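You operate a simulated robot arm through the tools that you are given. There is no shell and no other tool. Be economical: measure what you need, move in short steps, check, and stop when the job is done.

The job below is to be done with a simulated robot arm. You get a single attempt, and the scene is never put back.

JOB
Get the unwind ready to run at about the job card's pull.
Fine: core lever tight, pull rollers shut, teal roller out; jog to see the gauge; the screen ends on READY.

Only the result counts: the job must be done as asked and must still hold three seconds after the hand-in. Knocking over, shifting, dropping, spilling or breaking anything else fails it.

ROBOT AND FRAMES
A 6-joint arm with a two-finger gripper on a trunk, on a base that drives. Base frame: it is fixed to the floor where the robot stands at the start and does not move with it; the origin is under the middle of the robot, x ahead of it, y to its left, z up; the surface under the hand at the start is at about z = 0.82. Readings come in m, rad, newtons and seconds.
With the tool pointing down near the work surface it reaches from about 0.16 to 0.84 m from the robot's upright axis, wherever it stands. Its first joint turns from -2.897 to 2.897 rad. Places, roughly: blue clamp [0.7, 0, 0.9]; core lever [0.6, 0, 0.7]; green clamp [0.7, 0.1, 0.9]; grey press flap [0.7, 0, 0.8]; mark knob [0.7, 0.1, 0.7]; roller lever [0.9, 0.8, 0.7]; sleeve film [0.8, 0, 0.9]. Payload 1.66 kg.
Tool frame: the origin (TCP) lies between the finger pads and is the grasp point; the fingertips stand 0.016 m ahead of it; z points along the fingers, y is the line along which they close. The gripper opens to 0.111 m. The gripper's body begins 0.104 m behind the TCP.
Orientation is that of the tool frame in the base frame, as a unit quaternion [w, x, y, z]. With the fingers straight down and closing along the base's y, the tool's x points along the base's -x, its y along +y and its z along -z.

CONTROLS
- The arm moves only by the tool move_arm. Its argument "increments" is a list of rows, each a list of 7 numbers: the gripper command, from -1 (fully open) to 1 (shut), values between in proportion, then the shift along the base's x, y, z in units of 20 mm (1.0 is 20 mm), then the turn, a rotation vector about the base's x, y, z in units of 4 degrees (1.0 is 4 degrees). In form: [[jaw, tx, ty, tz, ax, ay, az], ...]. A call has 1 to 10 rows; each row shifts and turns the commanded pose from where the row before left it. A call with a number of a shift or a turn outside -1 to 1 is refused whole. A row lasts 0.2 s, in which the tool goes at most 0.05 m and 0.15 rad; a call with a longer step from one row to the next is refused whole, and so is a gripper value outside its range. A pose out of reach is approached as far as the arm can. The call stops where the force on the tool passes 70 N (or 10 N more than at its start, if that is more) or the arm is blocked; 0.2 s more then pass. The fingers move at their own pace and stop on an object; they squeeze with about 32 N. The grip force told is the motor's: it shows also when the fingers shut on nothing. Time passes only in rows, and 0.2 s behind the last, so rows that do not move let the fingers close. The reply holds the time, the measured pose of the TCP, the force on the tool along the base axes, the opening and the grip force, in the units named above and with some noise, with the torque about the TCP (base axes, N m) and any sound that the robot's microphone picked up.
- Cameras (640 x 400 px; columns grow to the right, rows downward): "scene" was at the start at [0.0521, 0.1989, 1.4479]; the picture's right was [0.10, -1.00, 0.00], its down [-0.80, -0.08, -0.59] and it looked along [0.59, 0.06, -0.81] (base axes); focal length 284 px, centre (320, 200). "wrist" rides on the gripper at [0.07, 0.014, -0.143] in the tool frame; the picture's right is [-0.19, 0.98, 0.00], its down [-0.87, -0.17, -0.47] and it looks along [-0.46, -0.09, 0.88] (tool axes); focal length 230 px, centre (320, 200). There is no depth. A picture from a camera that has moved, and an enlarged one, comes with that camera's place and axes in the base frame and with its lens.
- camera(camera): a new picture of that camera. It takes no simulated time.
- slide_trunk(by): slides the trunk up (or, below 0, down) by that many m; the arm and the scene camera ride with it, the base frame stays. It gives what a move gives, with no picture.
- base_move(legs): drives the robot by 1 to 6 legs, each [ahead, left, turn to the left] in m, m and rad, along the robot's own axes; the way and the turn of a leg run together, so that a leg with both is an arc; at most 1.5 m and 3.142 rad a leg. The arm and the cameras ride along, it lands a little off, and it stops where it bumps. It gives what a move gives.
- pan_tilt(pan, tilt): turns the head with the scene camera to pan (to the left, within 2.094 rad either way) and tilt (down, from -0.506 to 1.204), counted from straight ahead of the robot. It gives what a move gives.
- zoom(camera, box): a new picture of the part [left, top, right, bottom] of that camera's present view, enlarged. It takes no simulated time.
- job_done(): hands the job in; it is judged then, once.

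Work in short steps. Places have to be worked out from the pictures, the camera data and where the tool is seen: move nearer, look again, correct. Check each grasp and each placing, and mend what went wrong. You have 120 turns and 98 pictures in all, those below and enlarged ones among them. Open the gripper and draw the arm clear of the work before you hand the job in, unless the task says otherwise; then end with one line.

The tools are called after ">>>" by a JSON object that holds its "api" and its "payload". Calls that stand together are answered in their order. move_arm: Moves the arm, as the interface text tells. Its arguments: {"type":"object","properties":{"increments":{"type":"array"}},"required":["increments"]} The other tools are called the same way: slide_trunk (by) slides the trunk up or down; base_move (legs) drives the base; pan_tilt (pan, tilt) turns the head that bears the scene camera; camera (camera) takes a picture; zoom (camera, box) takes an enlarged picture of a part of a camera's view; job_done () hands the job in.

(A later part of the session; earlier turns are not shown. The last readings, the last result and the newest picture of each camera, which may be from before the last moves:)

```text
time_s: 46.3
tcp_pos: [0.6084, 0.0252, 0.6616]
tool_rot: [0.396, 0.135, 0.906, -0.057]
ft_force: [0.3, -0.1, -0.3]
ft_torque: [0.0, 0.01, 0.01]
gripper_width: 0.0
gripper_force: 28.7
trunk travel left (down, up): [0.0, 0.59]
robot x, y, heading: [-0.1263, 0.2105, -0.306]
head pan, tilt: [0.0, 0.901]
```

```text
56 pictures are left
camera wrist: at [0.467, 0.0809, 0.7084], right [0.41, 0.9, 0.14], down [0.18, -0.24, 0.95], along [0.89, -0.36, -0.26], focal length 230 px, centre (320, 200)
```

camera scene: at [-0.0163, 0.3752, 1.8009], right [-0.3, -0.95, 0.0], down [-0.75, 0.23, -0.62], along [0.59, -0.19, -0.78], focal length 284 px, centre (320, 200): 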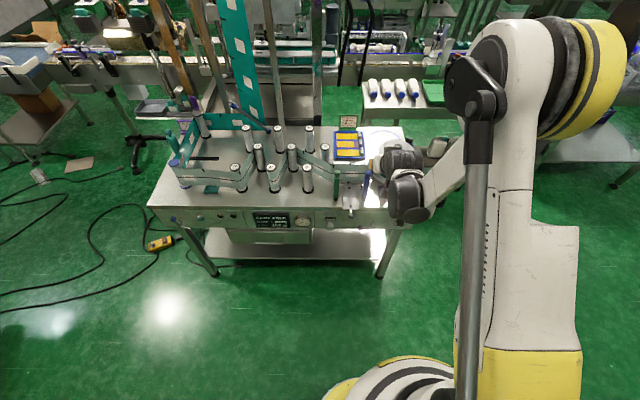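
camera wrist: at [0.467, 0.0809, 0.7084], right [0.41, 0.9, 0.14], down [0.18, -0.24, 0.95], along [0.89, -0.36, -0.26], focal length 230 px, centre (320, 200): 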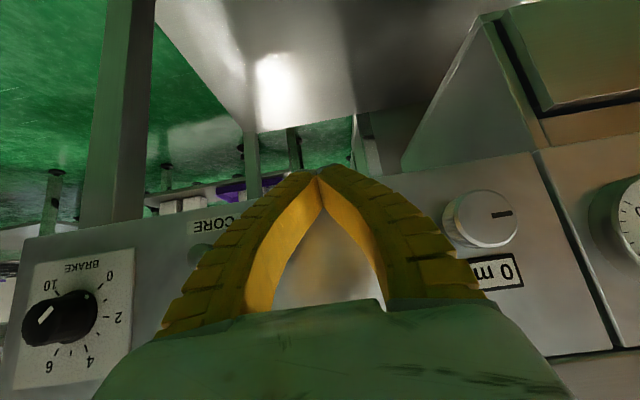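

Clear on the left of the ball and low enough. Slide under, then push up and over.

>>> {"api": "move_arm", "payload": {"increments": [[1, -0.277, -0.856, 0, 0, 0, 0], [1, -0.277, -0.856, 0, 0, 0, 0], [1, -0.277, -0.856, 0, 0, 0, 0], [1, 0, 0, 0.72, 0, 0, 0], [1, 0, 0, 0.6, 0, 0, 0], [1, 0, 0, 0.6, 0, 0, 0], [1, -0.077, -0.238, 0.5, 0, 0, 0], [1, -0.077, -0.238, 0.5, 0, 0, 0], [1, -0.17, -0.52, 0.3, 0, 0, 0], [1, -0.154, -0.476, 0.1, 0, 0, 0]]}}

>>> {"api": "camera", "payload": {"camera": "wrist"}}

```text
time_s: 48.5
tcp_pos: [0.5849, -0.048, 0.726]
tool_rot: [0.393, 0.132, 0.908, -0.053]
ft_force: [6.7, 50.0, -23.7]
ft_torque: [0.14, 0.15, 0.48]
gripper_width: 0.0
gripper_force: 28.2
trunk travel left (down, up): [0.0, 0.59]
robot x, y, heading: [-0.1282, 0.2086, -0.303]
head pan, tilt: [0.0, 0.901]
```

```text
55 pictures are left
camera wrist: at [0.4424, 0.0074, 0.7734], right [0.4, 0.9, 0.15], down [0.19, -0.24, 0.95], along [0.9, -0.35, -0.27], focal length 230 px, centre (320, 200)
```

wrist: 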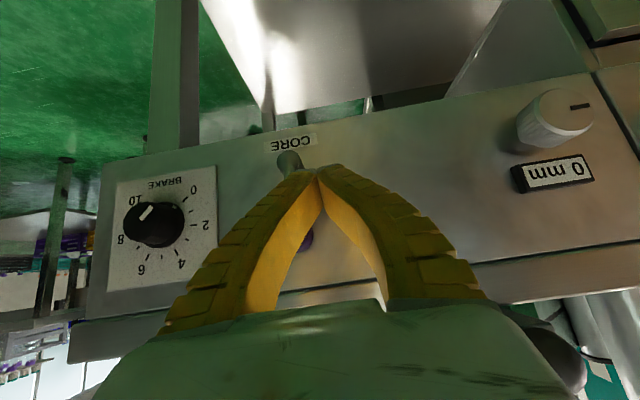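

The lever is vertical and pressing its stop (50 N). I'll back off and look at the screen and brake dial.

>>> {"api": "move_arm", "payload": {"increments": [[1, 0.15, 0.45, -0.2, 0, 0, 0], [1, 0.15, 0.45, -0.2, 0, 0, 0], [1, -0.6, 0.2, 0.4, 0, 0, 0], [1, -0.6, 0.2, 0.6, 0, 0, 0], [1, -0.6, 0.2, 0.6, 0, 0, 0], [1, -0.6, 0.2, 0.6, 0, 0, 0]]}}

>>> {"api": "slide_trunk", "payload": {"by": 0.4}}

>>> {"api": "zoom", "payload": {"camera": "scene", "box": [230, 180, 420, 240]}}

>>> {"api": "zoom", "payload": {"camera": "scene", "box": [140, 100, 330, 220]}}

```text
time_s: 49.9
tcp_pos: [0.5399, -0.0242, 0.763]
tool_rot: [0.396, 0.135, 0.907, -0.055]
ft_force: [-0.3, 0.0, 0.2]
ft_torque: [-0.04, 0.02, -0.04]
gripper_width: 0.0002
gripper_force: 28.9
trunk travel left (down, up): [0.0, 0.59]
robot x, y, heading: [-0.1241, 0.2055, -0.301]
head pan, tilt: [0.0, 0.901]
```

```text
time_s: 53.7
tcp_pos: [0.5408, -0.0251, 1.1636]
tool_rot: [0.396, 0.136, 0.906, -0.057]
ft_force: [-0.3, 0.1, -0.4]
ft_torque: [-0.03, 0.0, -0.02]
gripper_width: 0.0
gripper_force: 29.2
trunk travel left (down, up): [-0.4, 0.19]
robot x, y, heading: [-0.123, 0.211, -0.304]
head pan, tilt: [0.0, 0.901]
```

```text
3.37 times, centred on (325, 210) of scene
camera zoom: at [-0.0161, 0.3757, 1.8007], right [-0.3, -0.95, 0.0], down [-0.75, 0.23, -0.62], along [0.59, -0.19, -0.78], focal length 956 px, centre (303, 166)
```

zoom: 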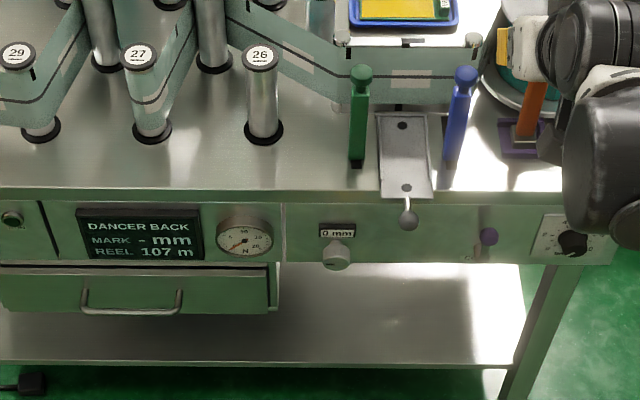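

```text
3.33 times, centred on (235, 160) of scene
camera zoom: at [-0.0161, 0.3757, 1.8007], right [-0.3, -0.95, 0.0], down [-0.75, 0.23, -0.62], along [0.59, -0.19, -0.78], focal length 946 px, centre (603, 333)
```

zoom: 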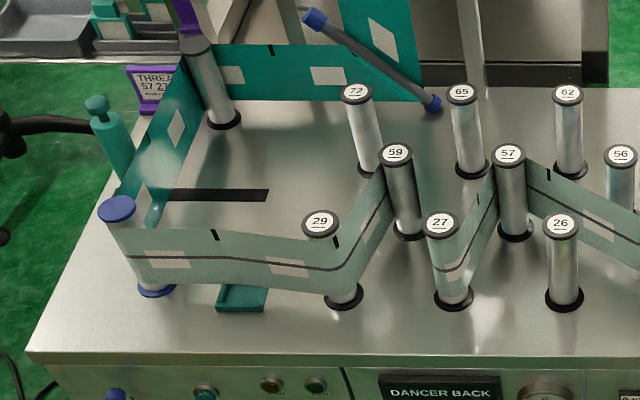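

Screen says DANCER BACK: the teal roller (dancer) is at its back end in the slot. While here I'll do the brake first. I want to stand further back so the hand can go level, so I look behind the robot.

>>> {"api": "pan_tilt", "payload": {"pan": 2.09, "tilt": 0.7}}

>>> {"api": "camera", "payload": {"camera": "scene"}}

>>> {"api": "pan_tilt", "payload": {"pan": -2.09, "tilt": 0.7}}

>>> {"api": "camera", "payload": {"camera": "scene"}}

```text
time_s: 55.7
tcp_pos: [0.5401, -0.0234, 1.1628]
tool_rot: [0.395, 0.136, 0.907, -0.056]
ft_force: [0.2, -0.6, -0.1]
ft_torque: [-0.04, 0.0, -0.04]
gripper_width: 0.0
gripper_force: 29.0
trunk travel left (down, up): [-0.4, 0.19]
robot x, y, heading: [-0.1248, 0.2132, -0.303]
head pan, tilt: [2.089, 0.7]
```

```text
52 pictures are left
camera scene: at [-0.1062, 0.4813, 1.8169], right [0.98, 0.21, 0.0], down [0.14, -0.63, -0.76], along [-0.16, 0.75, -0.64], focal length 284 px, centre (320, 200)
```

scene: 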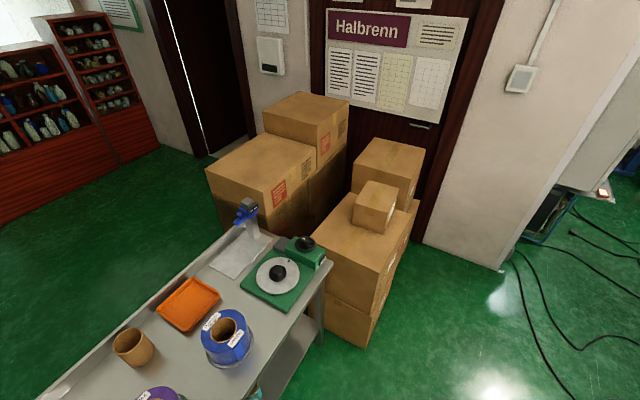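

```text
time_s: 59.1
tcp_pos: [0.5406, -0.0238, 1.1629]
tool_rot: [0.396, 0.135, 0.907, -0.056]
ft_force: [0.0, -0.7, 0.2]
ft_torque: [0.0, 0.0, 0.03]
gripper_width: 0.0
gripper_force: 28.7
trunk travel left (down, up): [-0.4, 0.19]
robot x, y, heading: [-0.1297, 0.2081, -0.307]
head pan, tilt: [-2.089, 0.7]
```

```text
51 pictures are left
camera scene: at [-0.1504, 0.3404, 1.8169], right [-0.68, 0.73, 0.0], down [0.47, 0.44, -0.76], along [-0.56, -0.52, -0.64], focal length 284 px, centre (320, 200)
```

scene: 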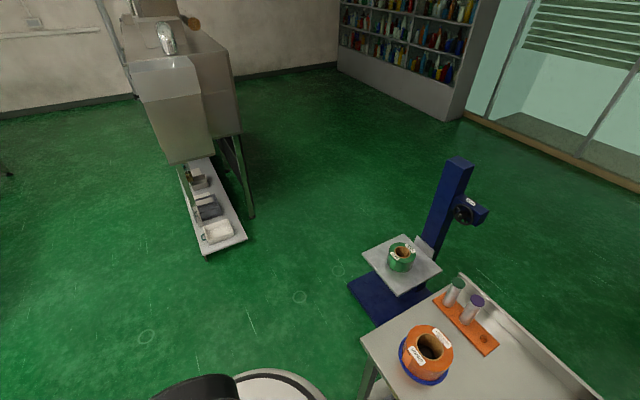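

A table is close behind, so no backing up. I'll instead test tilting the hand to level here, up high, while moving right to the brake's position.

>>> {"api": "pan_tilt", "payload": {"pan": 0.0, "tilt": 0.9}}

>>> {"api": "move_arm", "payload": {"increments": [[1, -0.2, -0.84, 0, -0.308, -0.951, 0], [1, -0.2, -0.84, 0, -0.308, -0.951, 0], [1, -0.2, -0.84, 0, -0.308, -0.951, 0], [1, -0.2, -0.84, 0, -0.308, -0.951, 0], [1, -0.2, -0.84, 0, -0.308, -0.951, 0], [1, -0.2, -0.84, 0, -0.308, -0.951, 0], [1, -0.2, -0.84, 0, -0.308, -0.951, 0], [1, -0.2, -0.84, 0, -0.308, -0.951, 0]]}}

>>> {"api": "camera", "payload": {"camera": "wrist"}}

```text
time_s: 61.1
tcp_pos: [0.541, -0.024, 1.1628]
tool_rot: [0.395, 0.135, 0.907, -0.055]
ft_force: [-0.3, -0.3, -0.8]
ft_torque: [-0.03, -0.02, 0.0]
gripper_width: 0.0002
gripper_force: 28.9
trunk travel left (down, up): [-0.4, 0.19]
robot x, y, heading: [-0.1202, 0.2104, -0.301]
head pan, tilt: [0.0, 0.901]
```

```text
time_s: 62.9
tcp_pos: [0.5464, -0.1835, 1.1905]
tool_rot: [0.629, 0.111, 0.763, -0.095]
ft_force: [0.8, -0.7, 0.2]
ft_torque: [-0.02, 0.0, 0.0]
gripper_width: 0.0001
gripper_force: 28.4
out of reach, approached as far as the arm can: row 3, 4, 5, 6, 7, 8
trunk travel left (down, up): [-0.4, 0.19]
robot x, y, heading: [-0.125, 0.2088, -0.302]
head pan, tilt: [0.0, 0.901]
```

```text
50 pictures are left
camera wrist: at [0.4008, -0.1257, 1.1496], right [0.32, 0.93, 0.18], down [-0.33, -0.07, 0.94], along [0.89, -0.36, 0.29], focal length 230 px, centre (320, 200)
```

wrist: 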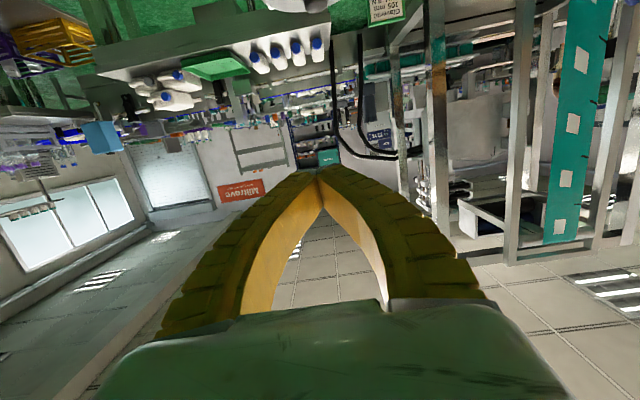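

Level is just out of range from here. I'll drive right and a little back (free there), so the brake knob lies further from the robot's axis.

>>> {"api": "base_move", "payload": {"legs": [[0, -0.5, -0.01], [-0.07, 0, 0]]}}

>>> {"api": "camera", "payload": {"camera": "scene"}}

```text
time_s: 66.5
tcp_pos: [0.3186, -0.6533, 1.1914]
tool_rot: [0.629, 0.113, 0.763, -0.097]
ft_force: [-1.6, 0.8, -0.1]
ft_torque: [-0.02, -0.03, 0.03]
gripper_width: 0.0
gripper_force: 28.5
trunk travel left (down, up): [-0.4, 0.19]
robot x, y, heading: [-0.348, -0.2629, -0.309]
head pan, tilt: [0.0, 0.901]
```

```text
49 pictures are left
camera scene: at [-0.2387, -0.094, 1.8008], right [-0.3, -0.95, 0.0], down [-0.75, 0.24, -0.62], along [0.59, -0.19, -0.78], focal length 284 px, centre (320, 200)
```

scene: 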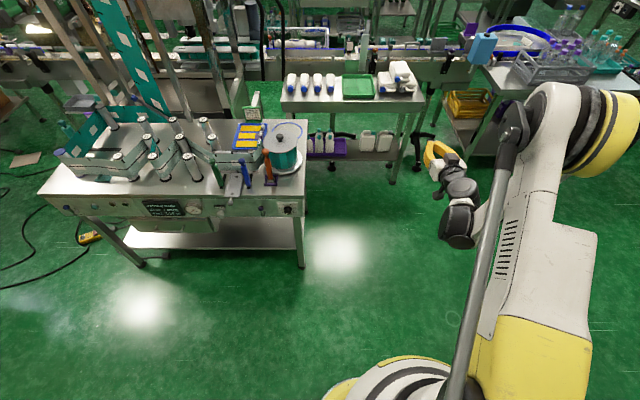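

Clear space here. Lower the trunk and take a close look at the brake dial.

>>> {"api": "slide_trunk", "payload": {"by": -0.4}}

>>> {"api": "zoom", "payload": {"camera": "scene", "box": [240, 130, 320, 180]}}

```text
time_s: 70.3
tcp_pos: [0.3207, -0.654, 0.7902]
tool_rot: [0.628, 0.113, 0.764, -0.096]
ft_force: [0.7, 0.0, 1.0]
ft_torque: [-0.01, -0.01, -0.08]
gripper_width: 0.0002
gripper_force: 28.5
trunk travel left (down, up): [0.0, 0.59]
robot x, y, heading: [-0.348, -0.2631, -0.309]
head pan, tilt: [0.0, 0.901]
```

```text
8.00 times, centred on (280, 155) of scene
camera zoom: at [-0.2371, -0.0947, 1.4009], right [-0.3, -0.95, 0.0], down [-0.75, 0.24, -0.62], along [0.59, -0.19, -0.78], focal length 2270 px, centre (640, 560)
```

zoom: 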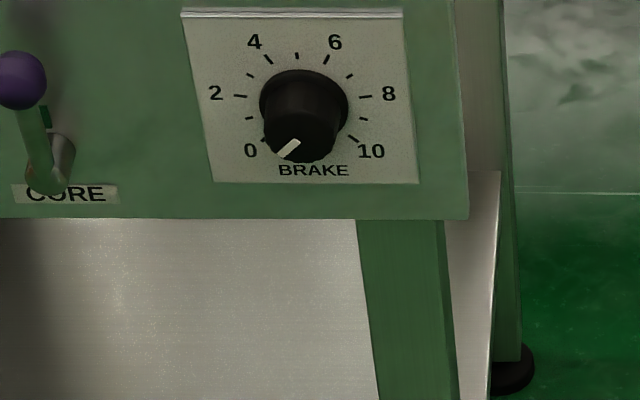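

The pointer is at 0; the card's 8 N suggests about 4 (clockwise 108°). Two views put the knob front at about (0.552, -0.187, 0.721). I'll bring the hand level and across to it.

>>> {"api": "move_arm", "payload": {"increments": [[-0.5, 0.305, 0.942, -0.133, -0.308, -0.951, 0], [-0.5, 0.305, 0.942, -0.133, -0.308, -0.951, 0], [-0.5, 0.305, 0.942, -0.133, -0.308, -0.951, 0], [-0.5, 0.305, 0.942, -0.133, 0, 0, 0], [-0.5, 0.305, 0.942, -0.133, 0, 0, 0], [-0.5, 0.305, 0.942, -0.133, 0, 0, 0], [-0.5, 0.305, 0.942, -0.133, 0, 0, 0], [-0.5, 0.305, 0.942, -0.133, 0, 0, 0], [-0.5, 0.305, 0.942, -0.133, 0, 0, 0], [-0.5, 0.305, 0.942, -0.133, 0, 0, 0]]}}

>>> {"api": "move_arm", "payload": {"increments": [[-0.5, 0.305, 0.942, -0.133, 0, 0, 0], [-0.5, 0.305, 0.942, -0.133, 0, 0, 0], [-0.5, 0.305, 0.942, -0.133, 0, 0, 0], [-0.5, 0.305, 0.942, -0.133, 0, 0, 0], [-0.5, 0.305, 0.942, -0.133, 0, 0, 0], [-0.5, 0.305, 0.942, -0.133, 0, 0, 0], [-0.5, 0.305, 0.942, -0.133, 0, 0, 0], [-0.5, 0.305, 0.942, -0.133, 0, 0, 0], [-0.5, 0.305, 0.942, -0.133, 0, 0, 0], [-0.5, 0.305, 0.942, -0.133, 0, 0, 0]]}}

>>> {"api": "camera", "payload": {"camera": "wrist"}}

```text
time_s: 72.5
tcp_pos: [0.4312, -0.5041, 0.7885]
tool_rot: [0.704, 0.101, 0.694, -0.109]
ft_force: [-0.4, 0.5, 0.0]
ft_torque: [0.01, -0.01, 0.03]
gripper_width: 0.0847
gripper_force: 1.4
out of reach, approached as far as the arm can: row 1, 2, 3, 4, 5, 6, 8, 10
trunk travel left (down, up): [0.0, 0.59]
robot x, y, heading: [-0.3445, -0.2607, -0.31]
head pan, tilt: [0.0, 0.901]
```

```text
time_s: 74.7
tcp_pos: [0.4849, -0.3451, 0.7641]
tool_rot: [0.704, 0.102, 0.694, -0.109]
ft_force: [0.4, 0.5, -0.4]
ft_torque: [0.0, -0.02, 0.01]
gripper_width: 0.0843
gripper_force: 0.9
out of reach, approached as far as the arm can: row 1, 2, 3
trunk travel left (down, up): [0.0, 0.59]
robot x, y, heading: [-0.3454, -0.2646, -0.308]
head pan, tilt: [0.0, 0.901]
```

```text
47 pictures are left
camera wrist: at [0.3527, -0.2903, 0.6918], right [0.29, 0.94, 0.18], down [-0.51, -0.01, 0.86], along [0.81, -0.34, 0.48], focal length 230 px, centre (320, 200)
```

wrist: 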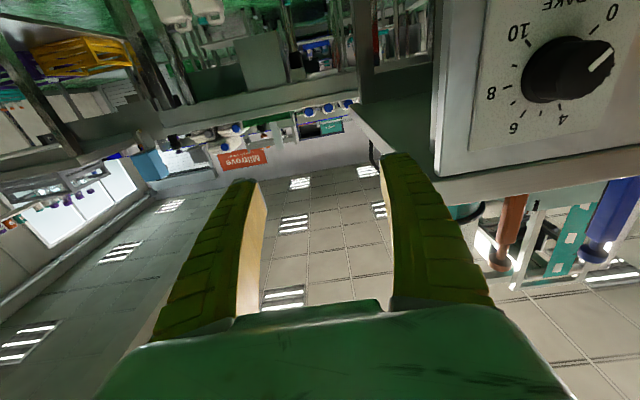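

Level pose is reached. I continue left to the knob, retreating slightly so the tips clear its face.

>>> {"api": "move_arm", "payload": {"increments": [[-0.5, -0.2, 0.4, -0.3, 0, 0, 0], [-0.5, -0.1, 0.9, -0.24, 0, 0, 0], [-0.5, 0.27, 0.95, -0.24, 0, 0, 0], [-0.5, 0.27, 0.95, -0.24, 0, 0, 0], [-0.5, 0.27, 0.95, -0.24, 0, 0, 0], [-0.5, 0.27, 0.95, -0.24, 0, 0, 0]]}}

>>> {"api": "camera", "payload": {"camera": "wrist"}}

```text
time_s: 76.1
tcp_pos: [0.5007, -0.243, 0.7313]
tool_rot: [0.704, 0.101, 0.694, -0.108]
ft_force: [-0.3, -0.9, -0.8]
ft_torque: [-0.01, 0.01, 0.05]
gripper_width: 0.0848
gripper_force: 1.4
trunk travel left (down, up): [0.0, 0.59]
robot x, y, heading: [-0.3465, -0.2611, -0.307]
head pan, tilt: [0.0, 0.901]
```

```text
46 pictures are left
camera wrist: at [0.3681, -0.1895, 0.6588], right [0.29, 0.94, 0.18], down [-0.51, -0.01, 0.86], along [0.81, -0.34, 0.48], focal length 230 px, centre (320, 200)
```

wrist: 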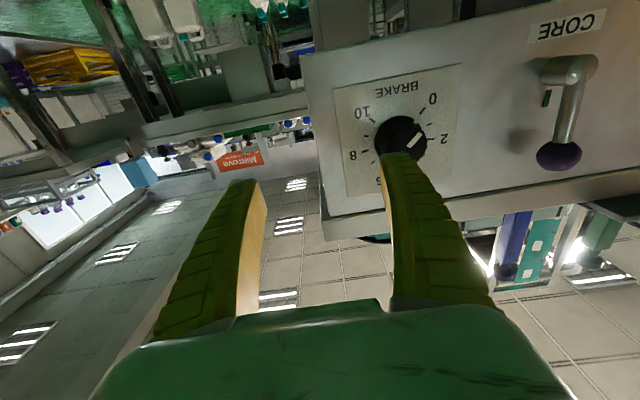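

>>> {"api": "move_arm", "payload": {"increments": [[-0.5, 0.267, 0.826, -0.15, 0, 0, 0], [-0.5, 0.267, 0.826, -0.15, 0, 0, 0], [-0.5, 0.267, 0.826, -0.15, 0, 0, 0], [-0.5, 0.267, 0.826, -0.15, 0, 0, 0], [-0.5, 0, 0, 0, 0, 0, 0]]}}

>>> {"api": "camera", "payload": {"camera": "wrist"}}

```text
time_s: 77.3
tcp_pos: [0.5148, -0.1791, 0.733]
tool_rot: [0.703, 0.103, 0.695, -0.11]
ft_force: [-0.4, 0.0, 0.2]
ft_torque: [-0.01, 0.01, 0.02]
gripper_width: 0.0845
gripper_force: 0.6
out of reach, approached as far as the arm can: row 3, 4
trunk travel left (down, up): [0.0, 0.59]
robot x, y, heading: [-0.3459, -0.2613, -0.307]
head pan, tilt: [0.0, 0.901]
```

```text
45 pictures are left
camera wrist: at [0.3832, -0.1247, 0.6625], right [0.29, 0.94, 0.18], down [-0.51, -0.01, 0.86], along [0.81, -0.34, 0.48], focal length 230 px, centre (320, 200)
```

wrist: 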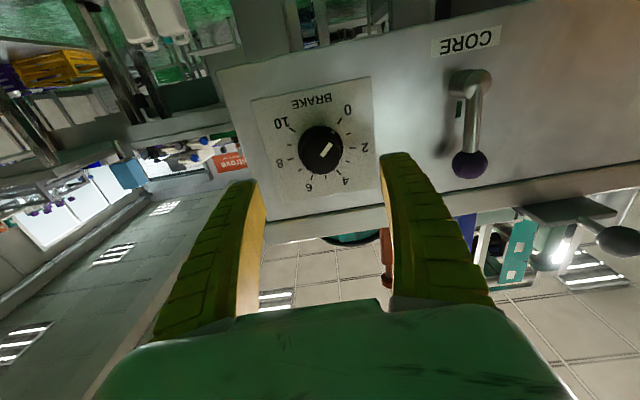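

Knob is centred between the fingers. Advance and lower slightly onto it, then close.

>>> {"api": "move_arm", "payload": {"increments": [[-0.5, 0.62, -0.13, -0.1, 0, 0, 0], [-0.5, 0.62, -0.13, -0.3, 0, 0, 0], [-0.5, 0.62, -0.13, -0.3, 0, 0, 0], [-0.5, 0, 0, 0, 0, 0, 0]]}}

>>> {"api": "camera", "payload": {"camera": "wrist"}}

```text
time_s: 78.3
tcp_pos: [0.5415, -0.1914, 0.7437]
tool_rot: [0.704, 0.101, 0.695, -0.109]
ft_force: [0.5, -0.1, 0.0]
ft_torque: [0.0, 0.01, -0.02]
gripper_width: 0.0846
gripper_force: 0.8
out of reach, approached as far as the arm can: row 1, 2, 3
trunk travel left (down, up): [0.0, 0.59]
robot x, y, heading: [-0.345, -0.2614, -0.307]
head pan, tilt: [0.0, 0.901]
```

```text
44 pictures are left
camera wrist: at [0.408, -0.1377, 0.6729], right [0.29, 0.94, 0.18], down [-0.51, -0.01, 0.86], along [0.81, -0.34, 0.48], focal length 230 px, centre (320, 200)
```

wrist: 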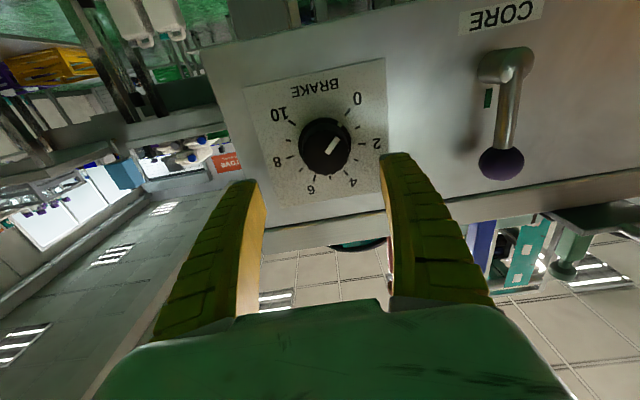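

Now it's the outer reach that limits (robot too far right). I'll pull out, shift the arm right and the base left by 0.12 m.

>>> {"api": "move_arm", "payload": {"increments": [[-0.5, -0.8, 0.26, 0, 0, 0, 0], [-0.5, -0.8, 0.26, 0, 0, 0, 0], [-0.5, -0.3, -0.85, 0, 0, 0, 0], [-0.5, -0.3, -0.95, 0, 0, 0, 0], [-0.5, -0.3, -0.95, 0, 0, 0, 0], [-0.5, -0.3, -0.95, 0, 0, 0, 0], [-0.5, -0.3, -0.95, 0, 0, 0, 0], [-0.5, -0.3, -0.95, 0, 0, 0, 0]]}}

>>> {"api": "base_move", "payload": {"legs": [[0, 0.12, 0]]}}

```text
time_s: 80.1
tcp_pos: [0.4721, -0.2907, 0.7436]
tool_rot: [0.704, 0.101, 0.694, -0.108]
ft_force: [0.2, 0.5, -0.8]
ft_torque: [0.02, 0.0, -0.01]
gripper_width: 0.0845
gripper_force: 0.7
trunk travel left (down, up): [0.0, 0.59]
robot x, y, heading: [-0.3458, -0.2626, -0.303]
head pan, tilt: [0.0, 0.901]
```

```text
time_s: 81.3
tcp_pos: [0.5091, -0.179, 0.7441]
tool_rot: [0.704, 0.101, 0.694, -0.109]
ft_force: [0.0, -0.4, 0.0]
ft_torque: [0.0, 0.01, 0.02]
gripper_width: 0.0845
gripper_force: 0.8
trunk travel left (down, up): [0.0, 0.59]
robot x, y, heading: [-0.3074, -0.1485, -0.305]
head pan, tilt: [0.0, 0.901]
```

>>> {"api": "move_arm", "payload": {"increments": [[-0.5, 0, 0, -0.6, 0, 0, 0], [-0.5, 0, 0, -0.6, 0, 0, 0], [-0.5, 0.72, -0.147, 0, 0, 0, 0], [-0.5, 0.72, -0.147, 0, 0, 0, 0], [-0.5, 0.72, -0.147, 0, 0, 0, 0], [-0.5, 0, 0, 0, 0, 0, 0]]}}

>>> {"api": "camera", "payload": {"camera": "wrist"}}

```text
time_s: 82.8
tcp_pos: [0.5511, -0.1877, 0.7249]
tool_rot: [0.703, 0.101, 0.696, -0.108]
ft_force: [1.2, 0.4, 0.1]
ft_torque: [0.01, 0.03, -0.01]
gripper_width: 0.0846
gripper_force: 0.5
out of reach, approached as far as the arm can: row 5
trunk travel left (down, up): [0.0, 0.59]
robot x, y, heading: [-0.3107, -0.1486, -0.307]
head pan, tilt: [0.0, 0.901]
```

```text
43 pictures are left
camera wrist: at [0.4185, -0.1325, 0.6534], right [0.29, 0.94, 0.18], down [-0.51, -0.01, 0.86], along [0.81, -0.34, 0.47], focal length 230 px, centre (320, 200)
```

wrist: 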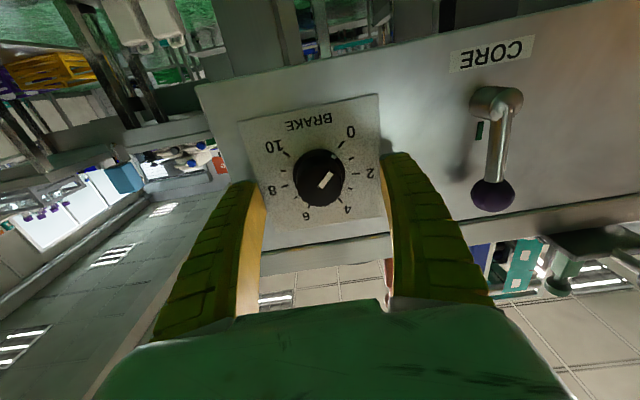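

TCP coincides with the knob face; close the fingers on it.

>>> {"api": "move_arm", "payload": {"increments": [[1, 0, 0, 0, 0, 0, 0], [1, 0, 0, 0, 0, 0, 0], [1, 0, 0, 0, 0, 0, 0]]}}

>>> {"api": "camera", "payload": {"camera": "wrist"}}

```text
time_s: 83.5
tcp_pos: [0.5507, -0.1859, 0.725]
tool_rot: [0.703, 0.101, 0.695, -0.108]
ft_force: [-4.9, 3.8, -1.9]
ft_torque: [0.2, 0.57, -0.09]
gripper_width: 0.0299
gripper_force: 34.0
trunk travel left (down, up): [0.0, 0.59]
robot x, y, heading: [-0.3094, -0.1451, -0.307]
head pan, tilt: [0.0, 0.901]
```

```text
42 pictures are left
camera wrist: at [0.4181, -0.1319, 0.6533], right [0.29, 0.94, 0.18], down [-0.51, -0.01, 0.86], along [0.81, -0.34, 0.47], focal length 230 px, centre (320, 200)
```

wrist: 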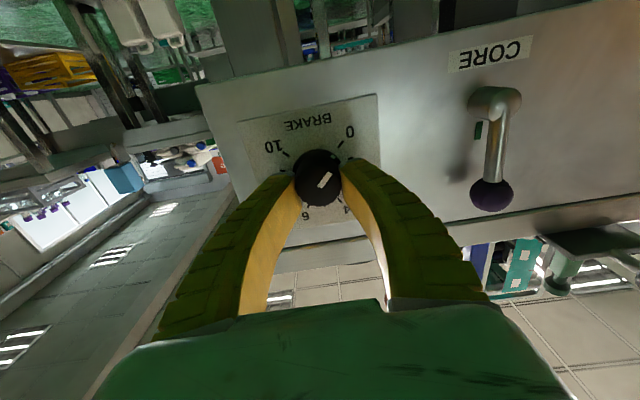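

Gripped (30 mm). Turn clockwise in a first stroke of 36° about the panel normal.

>>> {"api": "move_arm", "payload": {"increments": [[1, 0, 0, 0, 0.951, -0.308, 0], [1, 0, 0, 0, 0.951, -0.308, 0], [1, 0, 0, 0, 0.951, -0.308, 0], [1, 0, 0, 0, 0.951, -0.308, 0], [1, 0, 0, 0, 0.951, -0.308, 0], [1, 0, 0, 0, 0.951, -0.308, 0], [1, 0, 0, 0, 0.951, -0.308, 0], [1, 0, 0, 0, 0.951, -0.308, 0], [1, 0, 0, 0, 0.951, -0.308, 0]]}}

>>> {"api": "camera", "payload": {"camera": "wrist"}}

```text
time_s: 85.5
tcp_pos: [0.5511, -0.1887, 0.7242]
tool_rot: [0.705, 0.315, 0.626, 0.11]
ft_force: [-20.0, -3.9, -34.8]
ft_torque: [-0.07, 0.18, -0.28]
gripper_width: 0.0295
gripper_force: 33.7
trunk travel left (down, up): [0.0, 0.59]
robot x, y, heading: [-0.3136, -0.1468, -0.302]
head pan, tilt: [0.0, 0.901]
```

```text
41 pictures are left
camera wrist: at [0.4304, -0.0956, 0.6731], right [0.2, 0.66, 0.73], down [-0.66, -0.46, 0.6], along [0.73, -0.6, 0.34], focal length 230 px, centre (320, 200)
```

wrist: 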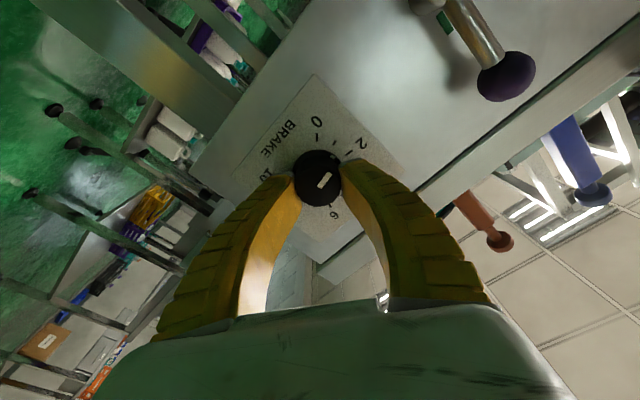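

It turns with the grip. Relieve the side load slightly and continue.

>>> {"api": "move_arm", "payload": {"increments": [[1, -0.08, 0, -0.15, 0.951, -0.308, 0], [1, 0, 0, 0, 0.951, -0.308, 0], [1, 0, 0, 0, 0.951, -0.308, 0], [1, 0, 0, 0, 0.951, -0.308, 0], [1, 0, 0, 0, 0.951, -0.308, 0], [1, 0, 0, 0, 0.951, -0.308, 0], [1, 0, 0, 0, 0.951, -0.308, 0], [1, 0, 0, 0, 0.951, -0.308, 0], [1, 0, 0, 0, 0.951, -0.308, 0]]}}

>>> {"api": "move_arm", "payload": {"increments": [[1, 0, 0, 0, 0.951, -0.308, 0], [1, 0, 0, 0, 0.951, -0.308, 0], [1, 0, 0, 0, 0.951, -0.308, 0], [1, 0, 0, 0, 0.951, -0.308, 0], [1, 0, 0, 0, 0.951, -0.308, 0], [1, 0, 0, 0, 0.951, -0.308, 0], [1, 0, 0, 0, 0.951, -0.308, 0], [1, 0, 0, 0, 0.951, -0.308, 0], [1, 0, 0, 0, 0, 0, 0]]}}

>>> {"api": "camera", "payload": {"camera": "wrist"}}

```text
time_s: 87.5
tcp_pos: [0.5497, -0.1876, 0.7208]
tool_rot: [0.636, 0.497, 0.497, 0.318]
ft_force: [-6.6, -9.3, -53.8]
ft_torque: [0.04, 0.42, -0.14]
gripper_width: 0.0277
gripper_force: 34.0
out of reach, approached as far as the arm can: row 1
trunk travel left (down, up): [0.0, 0.59]
robot x, y, heading: [-0.3091, -0.1451, -0.309]
head pan, tilt: [0.0, 0.901]
```

```text
time_s: 89.5
tcp_pos: [0.5501, -0.1872, 0.7212]
tool_rot: [0.525, 0.618, 0.34, 0.477]
ft_force: [-2.2, 6.3, -57.6]
ft_torque: [0.13, 0.45, 0.14]
gripper_width: 0.0275
gripper_force: 33.9
trunk travel left (down, up): [0.0, 0.59]
robot x, y, heading: [-0.3078, -0.1485, -0.305]
head pan, tilt: [0.0, 0.901]
```

```text
40 pictures are left
camera wrist: at [0.4348, -0.0786, 0.7499], right [-0.14, -0.39, 0.91], down [-0.7, -0.61, -0.37], along [0.7, -0.69, -0.19], focal length 230 px, centre (320, 200)
```

wrist: 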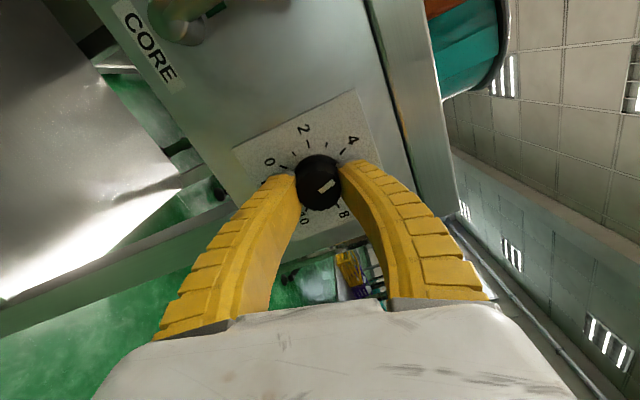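

About 104° turned. Release, pull straight back and read the dial.

>>> {"api": "move_arm", "payload": {"increments": [[-0.5, 0, 0, 0, 0, 0, 0], [-0.5, 0, 0, 0, 0, 0, 0], [-0.5, -0.6, 0.2, 0, 0, 0, 0], [-0.5, -0.6, 0.2, 0, 0, 0, 0], [-0.5, -0.6, 0.2, 0, 0, 0, 0], [-0.5, -0.6, 0.2, 0, 0, 0, 0]]}}

>>> {"api": "zoom", "payload": {"camera": "wrist", "box": [220, 80, 420, 240]}}

>>> {"api": "camera", "payload": {"camera": "scene"}}

```text
time_s: 91.0
tcp_pos: [0.4988, -0.1725, 0.7262]
tool_rot: [0.526, 0.617, 0.338, 0.477]
ft_force: [0.4, 0.2, -0.6]
ft_torque: [-0.02, 0.02, 0.03]
gripper_width: 0.0847
gripper_force: 0.9
trunk travel left (down, up): [0.0, 0.59]
robot x, y, heading: [-0.312, -0.1457, -0.312]
head pan, tilt: [0.0, 0.901]
```

```text
2.50 times, centred on (320, 160) of wrist
camera zoom: at [0.3843, -0.0641, 0.7549], right [-0.14, -0.39, 0.91], down [-0.7, -0.61, -0.37], along [0.69, -0.69, -0.19], focal length 575 px, centre (320, 300)
```

zoom: 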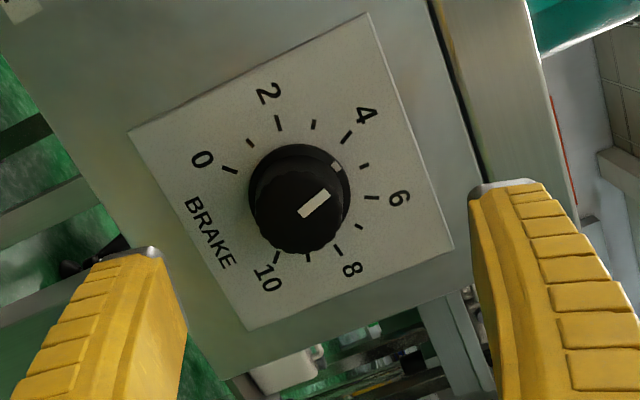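

```text
38 pictures are left
camera scene: at [-0.2012, 0.0182, 1.4008], right [-0.3, -0.95, 0.0], down [-0.75, 0.24, -0.62], along [0.59, -0.19, -0.78], focal length 284 px, centre (320, 200)
```

scene: 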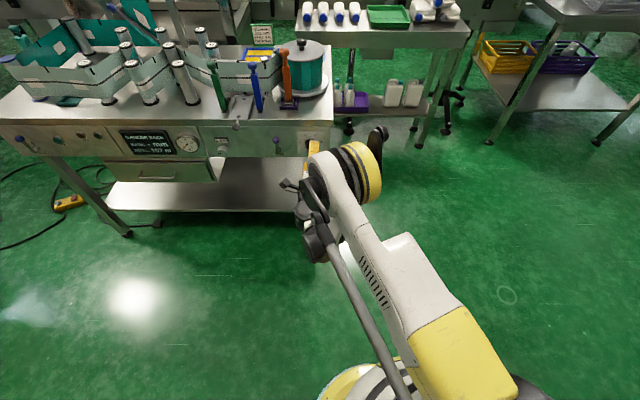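

Dial reads about 4.5 now. Next the dancer: on the deck at roughly (1.17, 0.72), its slot running right. I raise the trunk and turn the tool to point down.

>>> {"api": "move_arm", "payload": {"increments": [[1, -0.8, 0.26, 0, 0, 0, 0], [1, -0.8, 0.26, 0, 0, 0, 0]]}}

>>> {"api": "slide_trunk", "payload": {"by": 0.45}}

>>> {"api": "move_arm", "payload": {"increments": [[1, 0, 0, 0.3, 0.308, 0.951, 0], [1, 0, 0, 0.3, 0.308, 0.951, 0], [1, 0, 0, 0.3, 0.308, 0.951, 0], [1, 0, 0, 0.3, 0.308, 0.951, 0], [1, 0, 0, 0.3, 0.308, 0.951, 0], [1, 0, 0, 0.3, 0.308, 0.951, 0], [1, 0, 0, 0.3, 0.308, 0.951, 0], [1, 0, 0, 0.3, 0.308, 0.951, 0], [1, 0, 0, 0.3, 0.308, 0.951, 0], [1, 0, 0, 0.3, 0.308, 0.951, 0]]}}

>>> {"api": "move_arm", "payload": {"increments": [[1, 0, 0, 0, 0.308, 0.951, 0], [1, 0, 0, 0, 0.308, 0.951, 0], [1, 0, 0, 0, 0.308, 0.951, 0], [1, 0, 0, 0, 0.308, 0.951, 0], [1, 0, 0, 0, 0.308, 0.951, 0], [1, 0, 0, 0, 0.308, 0.951, 0], [1, 0, 0, 0, 0.308, 0.951, 0], [1, 0, 0, 0, 0.308, 0.951, 0], [1, 0, 0, 0, 0.308, 0.951, 0], [1, 0, 0, 0, 0.308, 0.951, 0]]}}

>>> {"api": "camera", "payload": {"camera": "scene"}}

```text
time_s: 91.5
tcp_pos: [0.4975, -0.1574, 0.7293]
tool_rot: [0.526, 0.617, 0.339, 0.477]
ft_force: [-0.1, 0.6, 0.9]
ft_torque: [0.0, 0.0, -0.01]
gripper_width: 0.0
gripper_force: 28.5
out of reach, approached as far as the arm can: row 1, 2
trunk travel left (down, up): [0.0, 0.59]
robot x, y, heading: [-0.3093, -0.1475, -0.31]
head pan, tilt: [0.0, 0.901]
```

```text
refused: 0.45 is not a number from -0.4 to 0.4
```

```text
time_s: 93.8
tcp_pos: [0.4962, -0.1566, 0.7909]
tool_rot: [0.319, 0.79, 0.44, 0.284]
ft_force: [1.1, 0.3, -0.1]
ft_torque: [0.01, 0.0, 0.0]
gripper_width: 0.0001
gripper_force: 28.7
trunk travel left (down, up): [0.0, 0.59]
robot x, y, heading: [-0.3097, -0.1472, -0.307]
head pan, tilt: [0.0, 0.901]
```

```text
time_s: 96.0
tcp_pos: [0.4912, -0.1094, 0.7902]
tool_rot: [0.158, 0.864, 0.477, 0.027]
ft_force: [-0.1, 1.0, 0.4]
ft_torque: [0.0, -0.01, 0.03]
gripper_width: 0.0
gripper_force: 28.9
out of reach, approached as far as the arm can: row 5, 6, 7, 8, 9, 10
trunk travel left (down, up): [0.0, 0.59]
robot x, y, heading: [-0.3098, -0.1503, -0.31]
head pan, tilt: [0.0, 0.901]
```

```text
37 pictures are left
camera scene: at [-0.2012, 0.0182, 1.4008], right [-0.3, -0.95, 0.0], down [-0.75, 0.24, -0.62], along [0.59, -0.19, -0.78], focal length 284 px, centre (320, 200)
```

scene: 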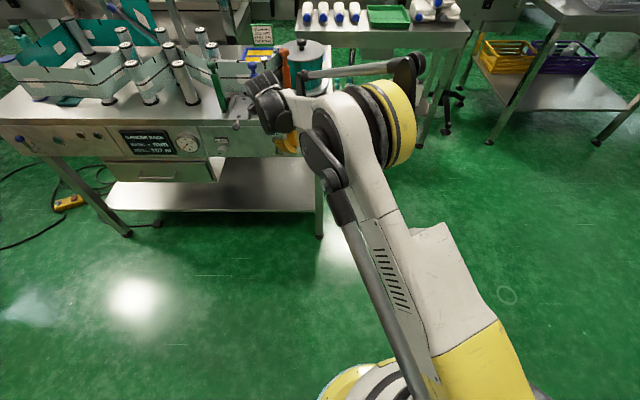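

The trunk rise was refused (limit 0.4), yet nothing was touched. Raise straight up by 0.4 now.

>>> {"api": "slide_trunk", "payload": {"by": 0.4}}

>>> {"api": "move_arm", "payload": {"increments": [[1, 0, 0, 0, 0.308, 0.951, 0], [1, 0, 0, 0, 0.308, 0.951, 0], [1, 0, 0, 0, 0.308, 0.951, 0], [1, 0, 0, 0, 0, 0, 0]]}}

>>> {"api": "camera", "payload": {"camera": "wrist"}}

```text
time_s: 99.8
tcp_pos: [0.4922, -0.1103, 1.1899]
tool_rot: [0.158, 0.864, 0.477, 0.027]
ft_force: [-0.3, -0.5, -0.9]
ft_torque: [0.01, 0.01, 0.02]
gripper_width: 0.0
gripper_force: 28.2
trunk travel left (down, up): [-0.4, 0.19]
robot x, y, heading: [-0.3092, -0.1473, -0.311]
head pan, tilt: [0.0, 0.901]
```

```text
time_s: 100.8
tcp_pos: [0.4922, -0.1092, 1.1923]
tool_rot: [0.127, 0.862, 0.487, -0.059]
ft_force: [0.5, -0.4, -0.9]
ft_torque: [0.04, -0.02, -0.02]
gripper_width: 0.0
gripper_force: 28.4
out of reach, approached as far as the arm can: row 2
trunk travel left (down, up): [-0.4, 0.19]
robot x, y, heading: [-0.3062, -0.1452, -0.306]
head pan, tilt: [0.0, 0.901]
```

```text
36 pictures are left
camera wrist: at [0.5359, -0.0191, 1.3145], right [0.74, -0.64, 0.2], down [-0.6, -0.5, 0.62], along [-0.3, -0.58, -0.76], focal length 230 px, centre (320, 200)
```

wrist: 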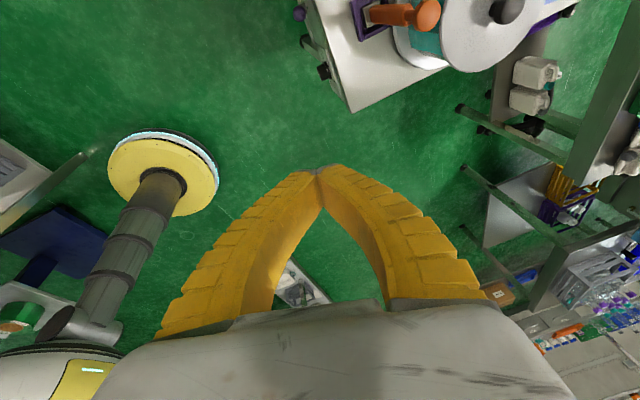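

A wrist limit stops me here; undo part of the roll (turn about vertical), then straighten down.

>>> {"api": "move_arm", "payload": {"increments": [[1, 0, 0, 0.5, 0, 0, 1], [1, 0, 0, 0.5, 0, 0, 1], [1, 0, 0, 0.5, 0, 0, 1], [1, 0, 0, 0.5, 0, 0, 1], [1, 0, 0, 0.5, 0, 0, 1], [1, 0, 0, 0.5, 0, 0, 1], [1, 0, 0, 0.5, 0, 0, 1], [1, 0, 0, 0.5, 0, 0, 1], [1, 0, 0, 0, 0, 0, 1], [1, 0, 0, 0, 0, 0, 1]]}}

>>> {"api": "move_arm", "payload": {"increments": [[1, 0, 0, 0, 0, 0, 1], [1, 0, 0, 0, 0, 0, 1], [1, 0, 0, 0, 0, 0, 1], [1, 0, 0, 0, 0.54, 0.84, 0], [1, 0, 0, 0, 0.54, 0.84, 0], [1, 0, 0, 0, 0.54, 0.84, 0], [1, 0, 0, 0, 0.54, 0.84, 0]]}}

```text
time_s: 103.0
tcp_pos: [0.4897, -0.1042, 1.2708]
tool_rot: [0.155, 0.643, 0.75, -0.033]
ft_force: [-0.6, -0.5, -0.7]
ft_torque: [0.01, -0.01, 0.02]
gripper_width: 0.0003
gripper_force: 28.6
out of reach, approached as far as the arm can: row 8
trunk travel left (down, up): [-0.4, 0.19]
robot x, y, heading: [-0.3095, -0.1444, -0.308]
head pan, tilt: [0.0, 0.901]
```

```text
time_s: 104.6
tcp_pos: [0.4885, -0.088, 1.2695]
tool_rot: [0.099, 0.561, 0.816, -0.101]
ft_force: [0.0, 0.4, -0.3]
ft_torque: [0.0, 0.0, 0.0]
gripper_width: 0.0
gripper_force: 28.7
out of reach, approached as far as the arm can: row 2, 3, 4, 5, 7
trunk travel left (down, up): [-0.4, 0.19]
robot x, y, heading: [-0.3088, -0.1449, -0.306]
head pan, tilt: [0.0, 0.901]
```

This is just reach: the tool is 0.8 m out. Pull it in toward the robot and straighten.

>>> {"api": "move_arm", "payload": {"increments": [[1, -0.95, 0.1, 0, 0, 0, 1], [1, -0.95, 0.1, 0, 0, 0, 1], [1, -0.95, 0.1, 0, 0, 0, 1], [1, -0.95, 0.1, 0, 0, 0, 1], [1, -0.95, 0.1, 0, 0, 0, 1], [1, -0.95, 0.1, 0, 0, 0, 0], [1, -0.95, 0.1, 0, 1, 0.2, 0], [1, -0.95, 0.1, 0, 1, 0.2, 0], [1, 0, 0, 0, 1, 0.2, 0], [1, 0, 0, 0, 1, 0.2, 0]]}}

```text
time_s: 106.8
tcp_pos: [0.3338, -0.0624, 1.2723]
tool_rot: [0.12, 0.416, 0.897, -0.083]
ft_force: [0.9, 0.1, -0.3]
ft_torque: [0.05, 0.0, 0.0]
gripper_width: 0.0002
gripper_force: 29.1
out of reach, approached as far as the arm can: row 7, 8, 9, 10
trunk travel left (down, up): [-0.4, 0.19]
robot x, y, heading: [-0.3092, -0.1492, -0.307]
head pan, tilt: [0.0, 0.901]
```

>>> {"api": "move_arm", "payload": {"increments": [[1, 0, 0, 0, 0, 0, 1], [1, 0, 0, 0, 0, 0, 1], [1, 0, 0, 0, 0, 0, 1], [1, 0, 0, 0, 0, 0, 1], [1, 0, 0, 0, 0, 0, 1], [1, 0, 0, 0, 0, 0, 1], [1, 0, 0, 0, 0, 0, 1], [1, 0, 0, 0, 0, 0, 1]]}}

>>> {"api": "camera", "payload": {"camera": "scene"}}

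```text
time_s: 108.6
tcp_pos: [0.3263, -0.0382, 1.2703]
tool_rot: [0.156, 0.155, 0.973, -0.076]
ft_force: [-0.7, -0.1, 0.7]
ft_torque: [0.01, 0.01, 0.0]
gripper_width: 0.0001
gripper_force: 29.1
out of reach, approached as far as the arm can: row 4, 5, 6, 7
trunk travel left (down, up): [-0.4, 0.19]
robot x, y, heading: [-0.3099, -0.1488, -0.308]
head pan, tilt: [0.0, 0.901]
```

```text
35 pictures are left
camera scene: at [-0.2013, 0.018, 1.8008], right [-0.3, -0.95, 0.0], down [-0.75, 0.24, -0.62], along [0.59, -0.19, -0.78], focal length 284 px, centre (320, 200)
```

scene: 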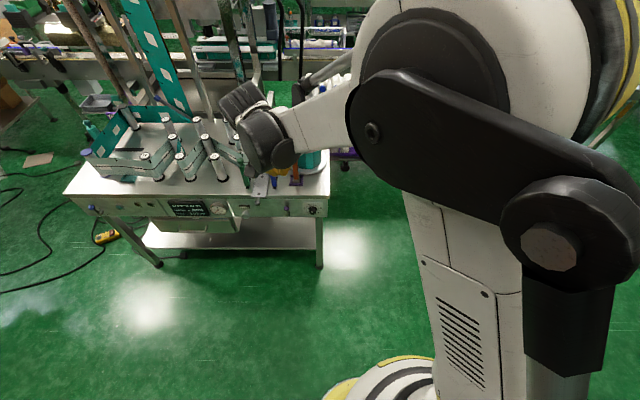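

Yaw is restored; straighten the remaining 20° tilt.

>>> {"api": "move_arm", "payload": {"increments": [[1, 0, 0, 0, 0.573, 0.819, 0], [1, 0, 0, 0, 0.573, 0.819, 0], [1, 0, 0, 0, 0.573, 0.819, 0], [1, 0, 0, 0, 0.573, 0.819, 0], [1, 0, 0, 0, 0.573, 0.819, 0], [1, 0, 0, 0, 0, 0, 0]]}}

```text
time_s: 110.0
tcp_pos: [0.3227, -0.0265, 1.2701]
tool_rot: [0.066, 0.155, 0.978, -0.124]
ft_force: [0.2, -0.1, -0.1]
ft_torque: [-0.02, 0.03, 0.0]
gripper_width: 0.0
gripper_force: 28.3
out of reach, approached as far as the arm can: row 1, 2, 3, 4, 5
trunk travel left (down, up): [-0.4, 0.19]
robot x, y, heading: [-0.3102, -0.1478, -0.313]
head pan, tilt: [0.0, 0.901]
```

A side tilt persists because the tool is far to the robot's left; move it back toward the centre line, straightening.

>>> {"api": "move_arm", "payload": {"increments": [[1, -0.305, -0.94, 0, 0, 0, 0], [1, -0.305, -0.94, 0, 0, 0, 0], [1, -0.305, -0.94, 0, 0, 0, 0], [1, -0.305, -0.94, 0, 0, 0, 0], [1, -0.305, -0.94, 0, 0, 0, 0], [1, -0.305, -0.94, 0, 0, 0, 0], [1, -0.305, -0.94, 0, 1, 0.3, 0], [1, -0.305, -0.94, 0, 1, 0.3, 0], [1, -0.305, -0.94, 0, 1, 0.3, 0], [1, -0.305, -0.94, 0, 1, 0.3, 0]]}}

```text
time_s: 112.2
tcp_pos: [0.2625, -0.2134, 1.2709]
tool_rot: [0.039, 0.158, 0.977, -0.135]
ft_force: [0.4, 0.4, 0.6]
ft_torque: [0.04, 0.0, 0.0]
gripper_width: 0.0002
gripper_force: 29.0
out of reach, approached as far as the arm can: row 7, 8, 9, 10
trunk travel left (down, up): [-0.4, 0.19]
robot x, y, heading: [-0.3105, -0.1452, -0.306]
head pan, tilt: [0.0, 0.901]
```

>>> {"api": "move_arm", "payload": {"increments": [[1, 0, 0, 0, -0.308, -0.951, 0], [1, 0, 0, 0, -0.308, -0.951, 0], [1, 0, 0, 0, -0.308, -0.951, 0], [1, 0, 0, 0, -0.308, -0.951, 0], [1, 0, 0, 0, -0.308, -0.951, 0], [1, 0, 0, 0, -0.308, -0.951, 0], [1, 0, 0, 0, -0.308, -0.951, 0], [1, 0, 0, 0, -0.308, -0.951, 0], [1, 0, 0, 0, -0.308, -0.951, 0], [1, 0, 0, 0, -0.308, -0.951, 0]]}}

>>> {"api": "camera", "payload": {"camera": "scene"}}

```text
time_s: 114.4
tcp_pos: [0.2618, -0.2134, 1.2705]
tool_rot: [0.372, 0.188, 0.891, -0.179]
ft_force: [-0.6, 0.4, -0.5]
ft_torque: [-0.01, 0.0, -0.01]
gripper_width: 0.0
gripper_force: 28.5
trunk travel left (down, up): [-0.4, 0.19]
robot x, y, heading: [-0.3099, -0.1471, -0.309]
head pan, tilt: [0.0, 0.901]
```

```text
34 pictures are left
camera scene: at [-0.2011, 0.0184, 1.8008], right [-0.3, -0.95, 0.0], down [-0.75, 0.24, -0.62], along [0.59, -0.19, -0.78], focal length 284 px, centre (320, 200)
```

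scene: 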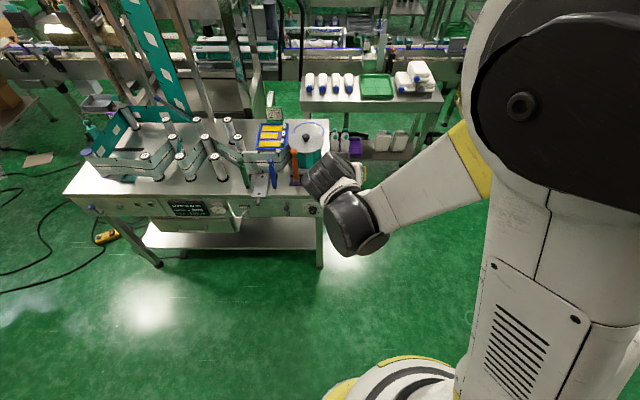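

Correct the heading of the tool here with a turn about vertical, then tilt back down.

>>> {"api": "move_arm", "payload": {"increments": [[1, 0, 0, 0, 0, 0, 1], [1, 0, 0, 0, 0, 0, 1], [1, 0, 0, 0, 0, 0, 1], [1, 0, 0, 0, 0, 0, 1], [1, 0, 0, 0, 0, 0, 1]]}}

>>> {"api": "move_arm", "payload": {"increments": [[1, 0, 0, 0, 0.308, 0.951, 0], [1, 0, 0, 0, 0.308, 0.951, 0], [1, 0, 0, 0, 0.308, 0.951, 0], [1, 0, 0, 0, 0.308, 0.951, 0], [1, 0, 0, 0, 0.308, 0.951, 0], [1, 0, 0, 0, 0.308, 0.951, 0], [1, 0, 0, 0, 0.308, 0.951, 0], [1, 0, 0, 0, 0.308, 0.951, 0], [1, 0, 0, 0, 0.308, 0.951, 0], [1, 0, 0, 0, 0.308, 0.951, 0]]}}

```text
time_s: 115.6
tcp_pos: [0.2603, -0.2142, 1.2698]
tool_rot: [0.396, 0.029, 0.911, -0.11]
ft_force: [-0.6, 0.0, 0.8]
ft_torque: [0.0, -0.04, 0.02]
gripper_width: 0.0
gripper_force: 28.5
trunk travel left (down, up): [-0.4, 0.19]
robot x, y, heading: [-0.3135, -0.1445, -0.311]
head pan, tilt: [0.0, 0.901]
```

```text
time_s: 117.8
tcp_pos: [0.2569, -0.1327, 1.2699]
tool_rot: [0.153, 0.042, 0.982, -0.107]
ft_force: [0.3, 0.5, -0.5]
ft_torque: [-0.03, -0.02, 0.01]
gripper_width: 0.0001
gripper_force: 28.5
out of reach, approached as far as the arm can: row 2, 3, 4, 5, 6, 7, 8, 9, 10
trunk travel left (down, up): [-0.4, 0.19]
robot x, y, heading: [-0.309, -0.1505, -0.312]
head pan, tilt: [0.0, 0.901]
```

The wrist seems to have flipped round its forearm axis and a joint limit blocks the way back on the right side. I'll go back around via the left: tilt up, swing the tool left, then down.

>>> {"api": "move_arm", "payload": {"increments": [[1, 0, 0, 0, -0.308, -0.951, 0.3], [1, 0, 0, 0, -0.308, -0.951, 0.3], [1, 0, 0, 0, -0.308, -0.951, 0.3], [1, 0, 0, 0, -0.308, -0.951, 0.3], [1, 0, 0, 0, -0.308, -0.951, 0.3], [1, 0, 0, 0, -0.308, -0.951, 0.3], [1, 0, 0, 0, -0.308, -0.951, 0.3], [1, 0, 0, 0, -0.308, -0.951, 0.3], [1, 0, 0, 0, -0.308, -0.951, 0.3], [1, 0, 0, 0, -0.308, -0.951, 0.3]]}}

>>> {"api": "move_arm", "payload": {"increments": [[1, 0, 0, 0, 0, 0, 1], [1, 0, 0, 0, 0, 0, 1], [1, 0, 0, 0, 0, 0, 1], [1, 0, 0, 0, 0, 0, 1], [1, 0, 0, 0, 0, 0, 1], [1, 0, 0, 0, 0, 0, 1], [1, 0, 0, 0, 0, 0, 1], [1, 0, 0, 0, 0, 0, 1], [1, 0, 0, 0, 0, 0, 1], [1, 0, 0, 0, 0, 0, 1]]}}

```text
time_s: 120.0
tcp_pos: [0.2563, -0.1323, 1.2777]
tool_rot: [0.473, -0.048, 0.865, -0.16]
ft_force: [-0.1, 0.1, -0.2]
ft_torque: [0.02, 0.01, 0.0]
gripper_width: 0.0
gripper_force: 29.2
out of reach, approached as far as the arm can: row 10
trunk travel left (down, up): [-0.4, 0.19]
robot x, y, heading: [-0.3063, -0.1483, -0.311]
head pan, tilt: [0.0, 0.901]
```

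```text
time_s: 122.2
tcp_pos: [0.2599, -0.1097, 1.2853]
tool_rot: [0.488, -0.133, 0.855, -0.116]
ft_force: [-0.3, -0.9, 0.2]
ft_torque: [0.0, 0.03, 0.02]
gripper_width: 0.0
gripper_force: 29.0
out of reach, approached as far as the arm can: row 2, 3, 4, 5, 6, 7, 8, 9, 10
trunk travel left (down, up): [-0.4, 0.19]
robot x, y, heading: [-0.309, -0.1448, -0.307]
head pan, tilt: [0.0, 0.901]
```

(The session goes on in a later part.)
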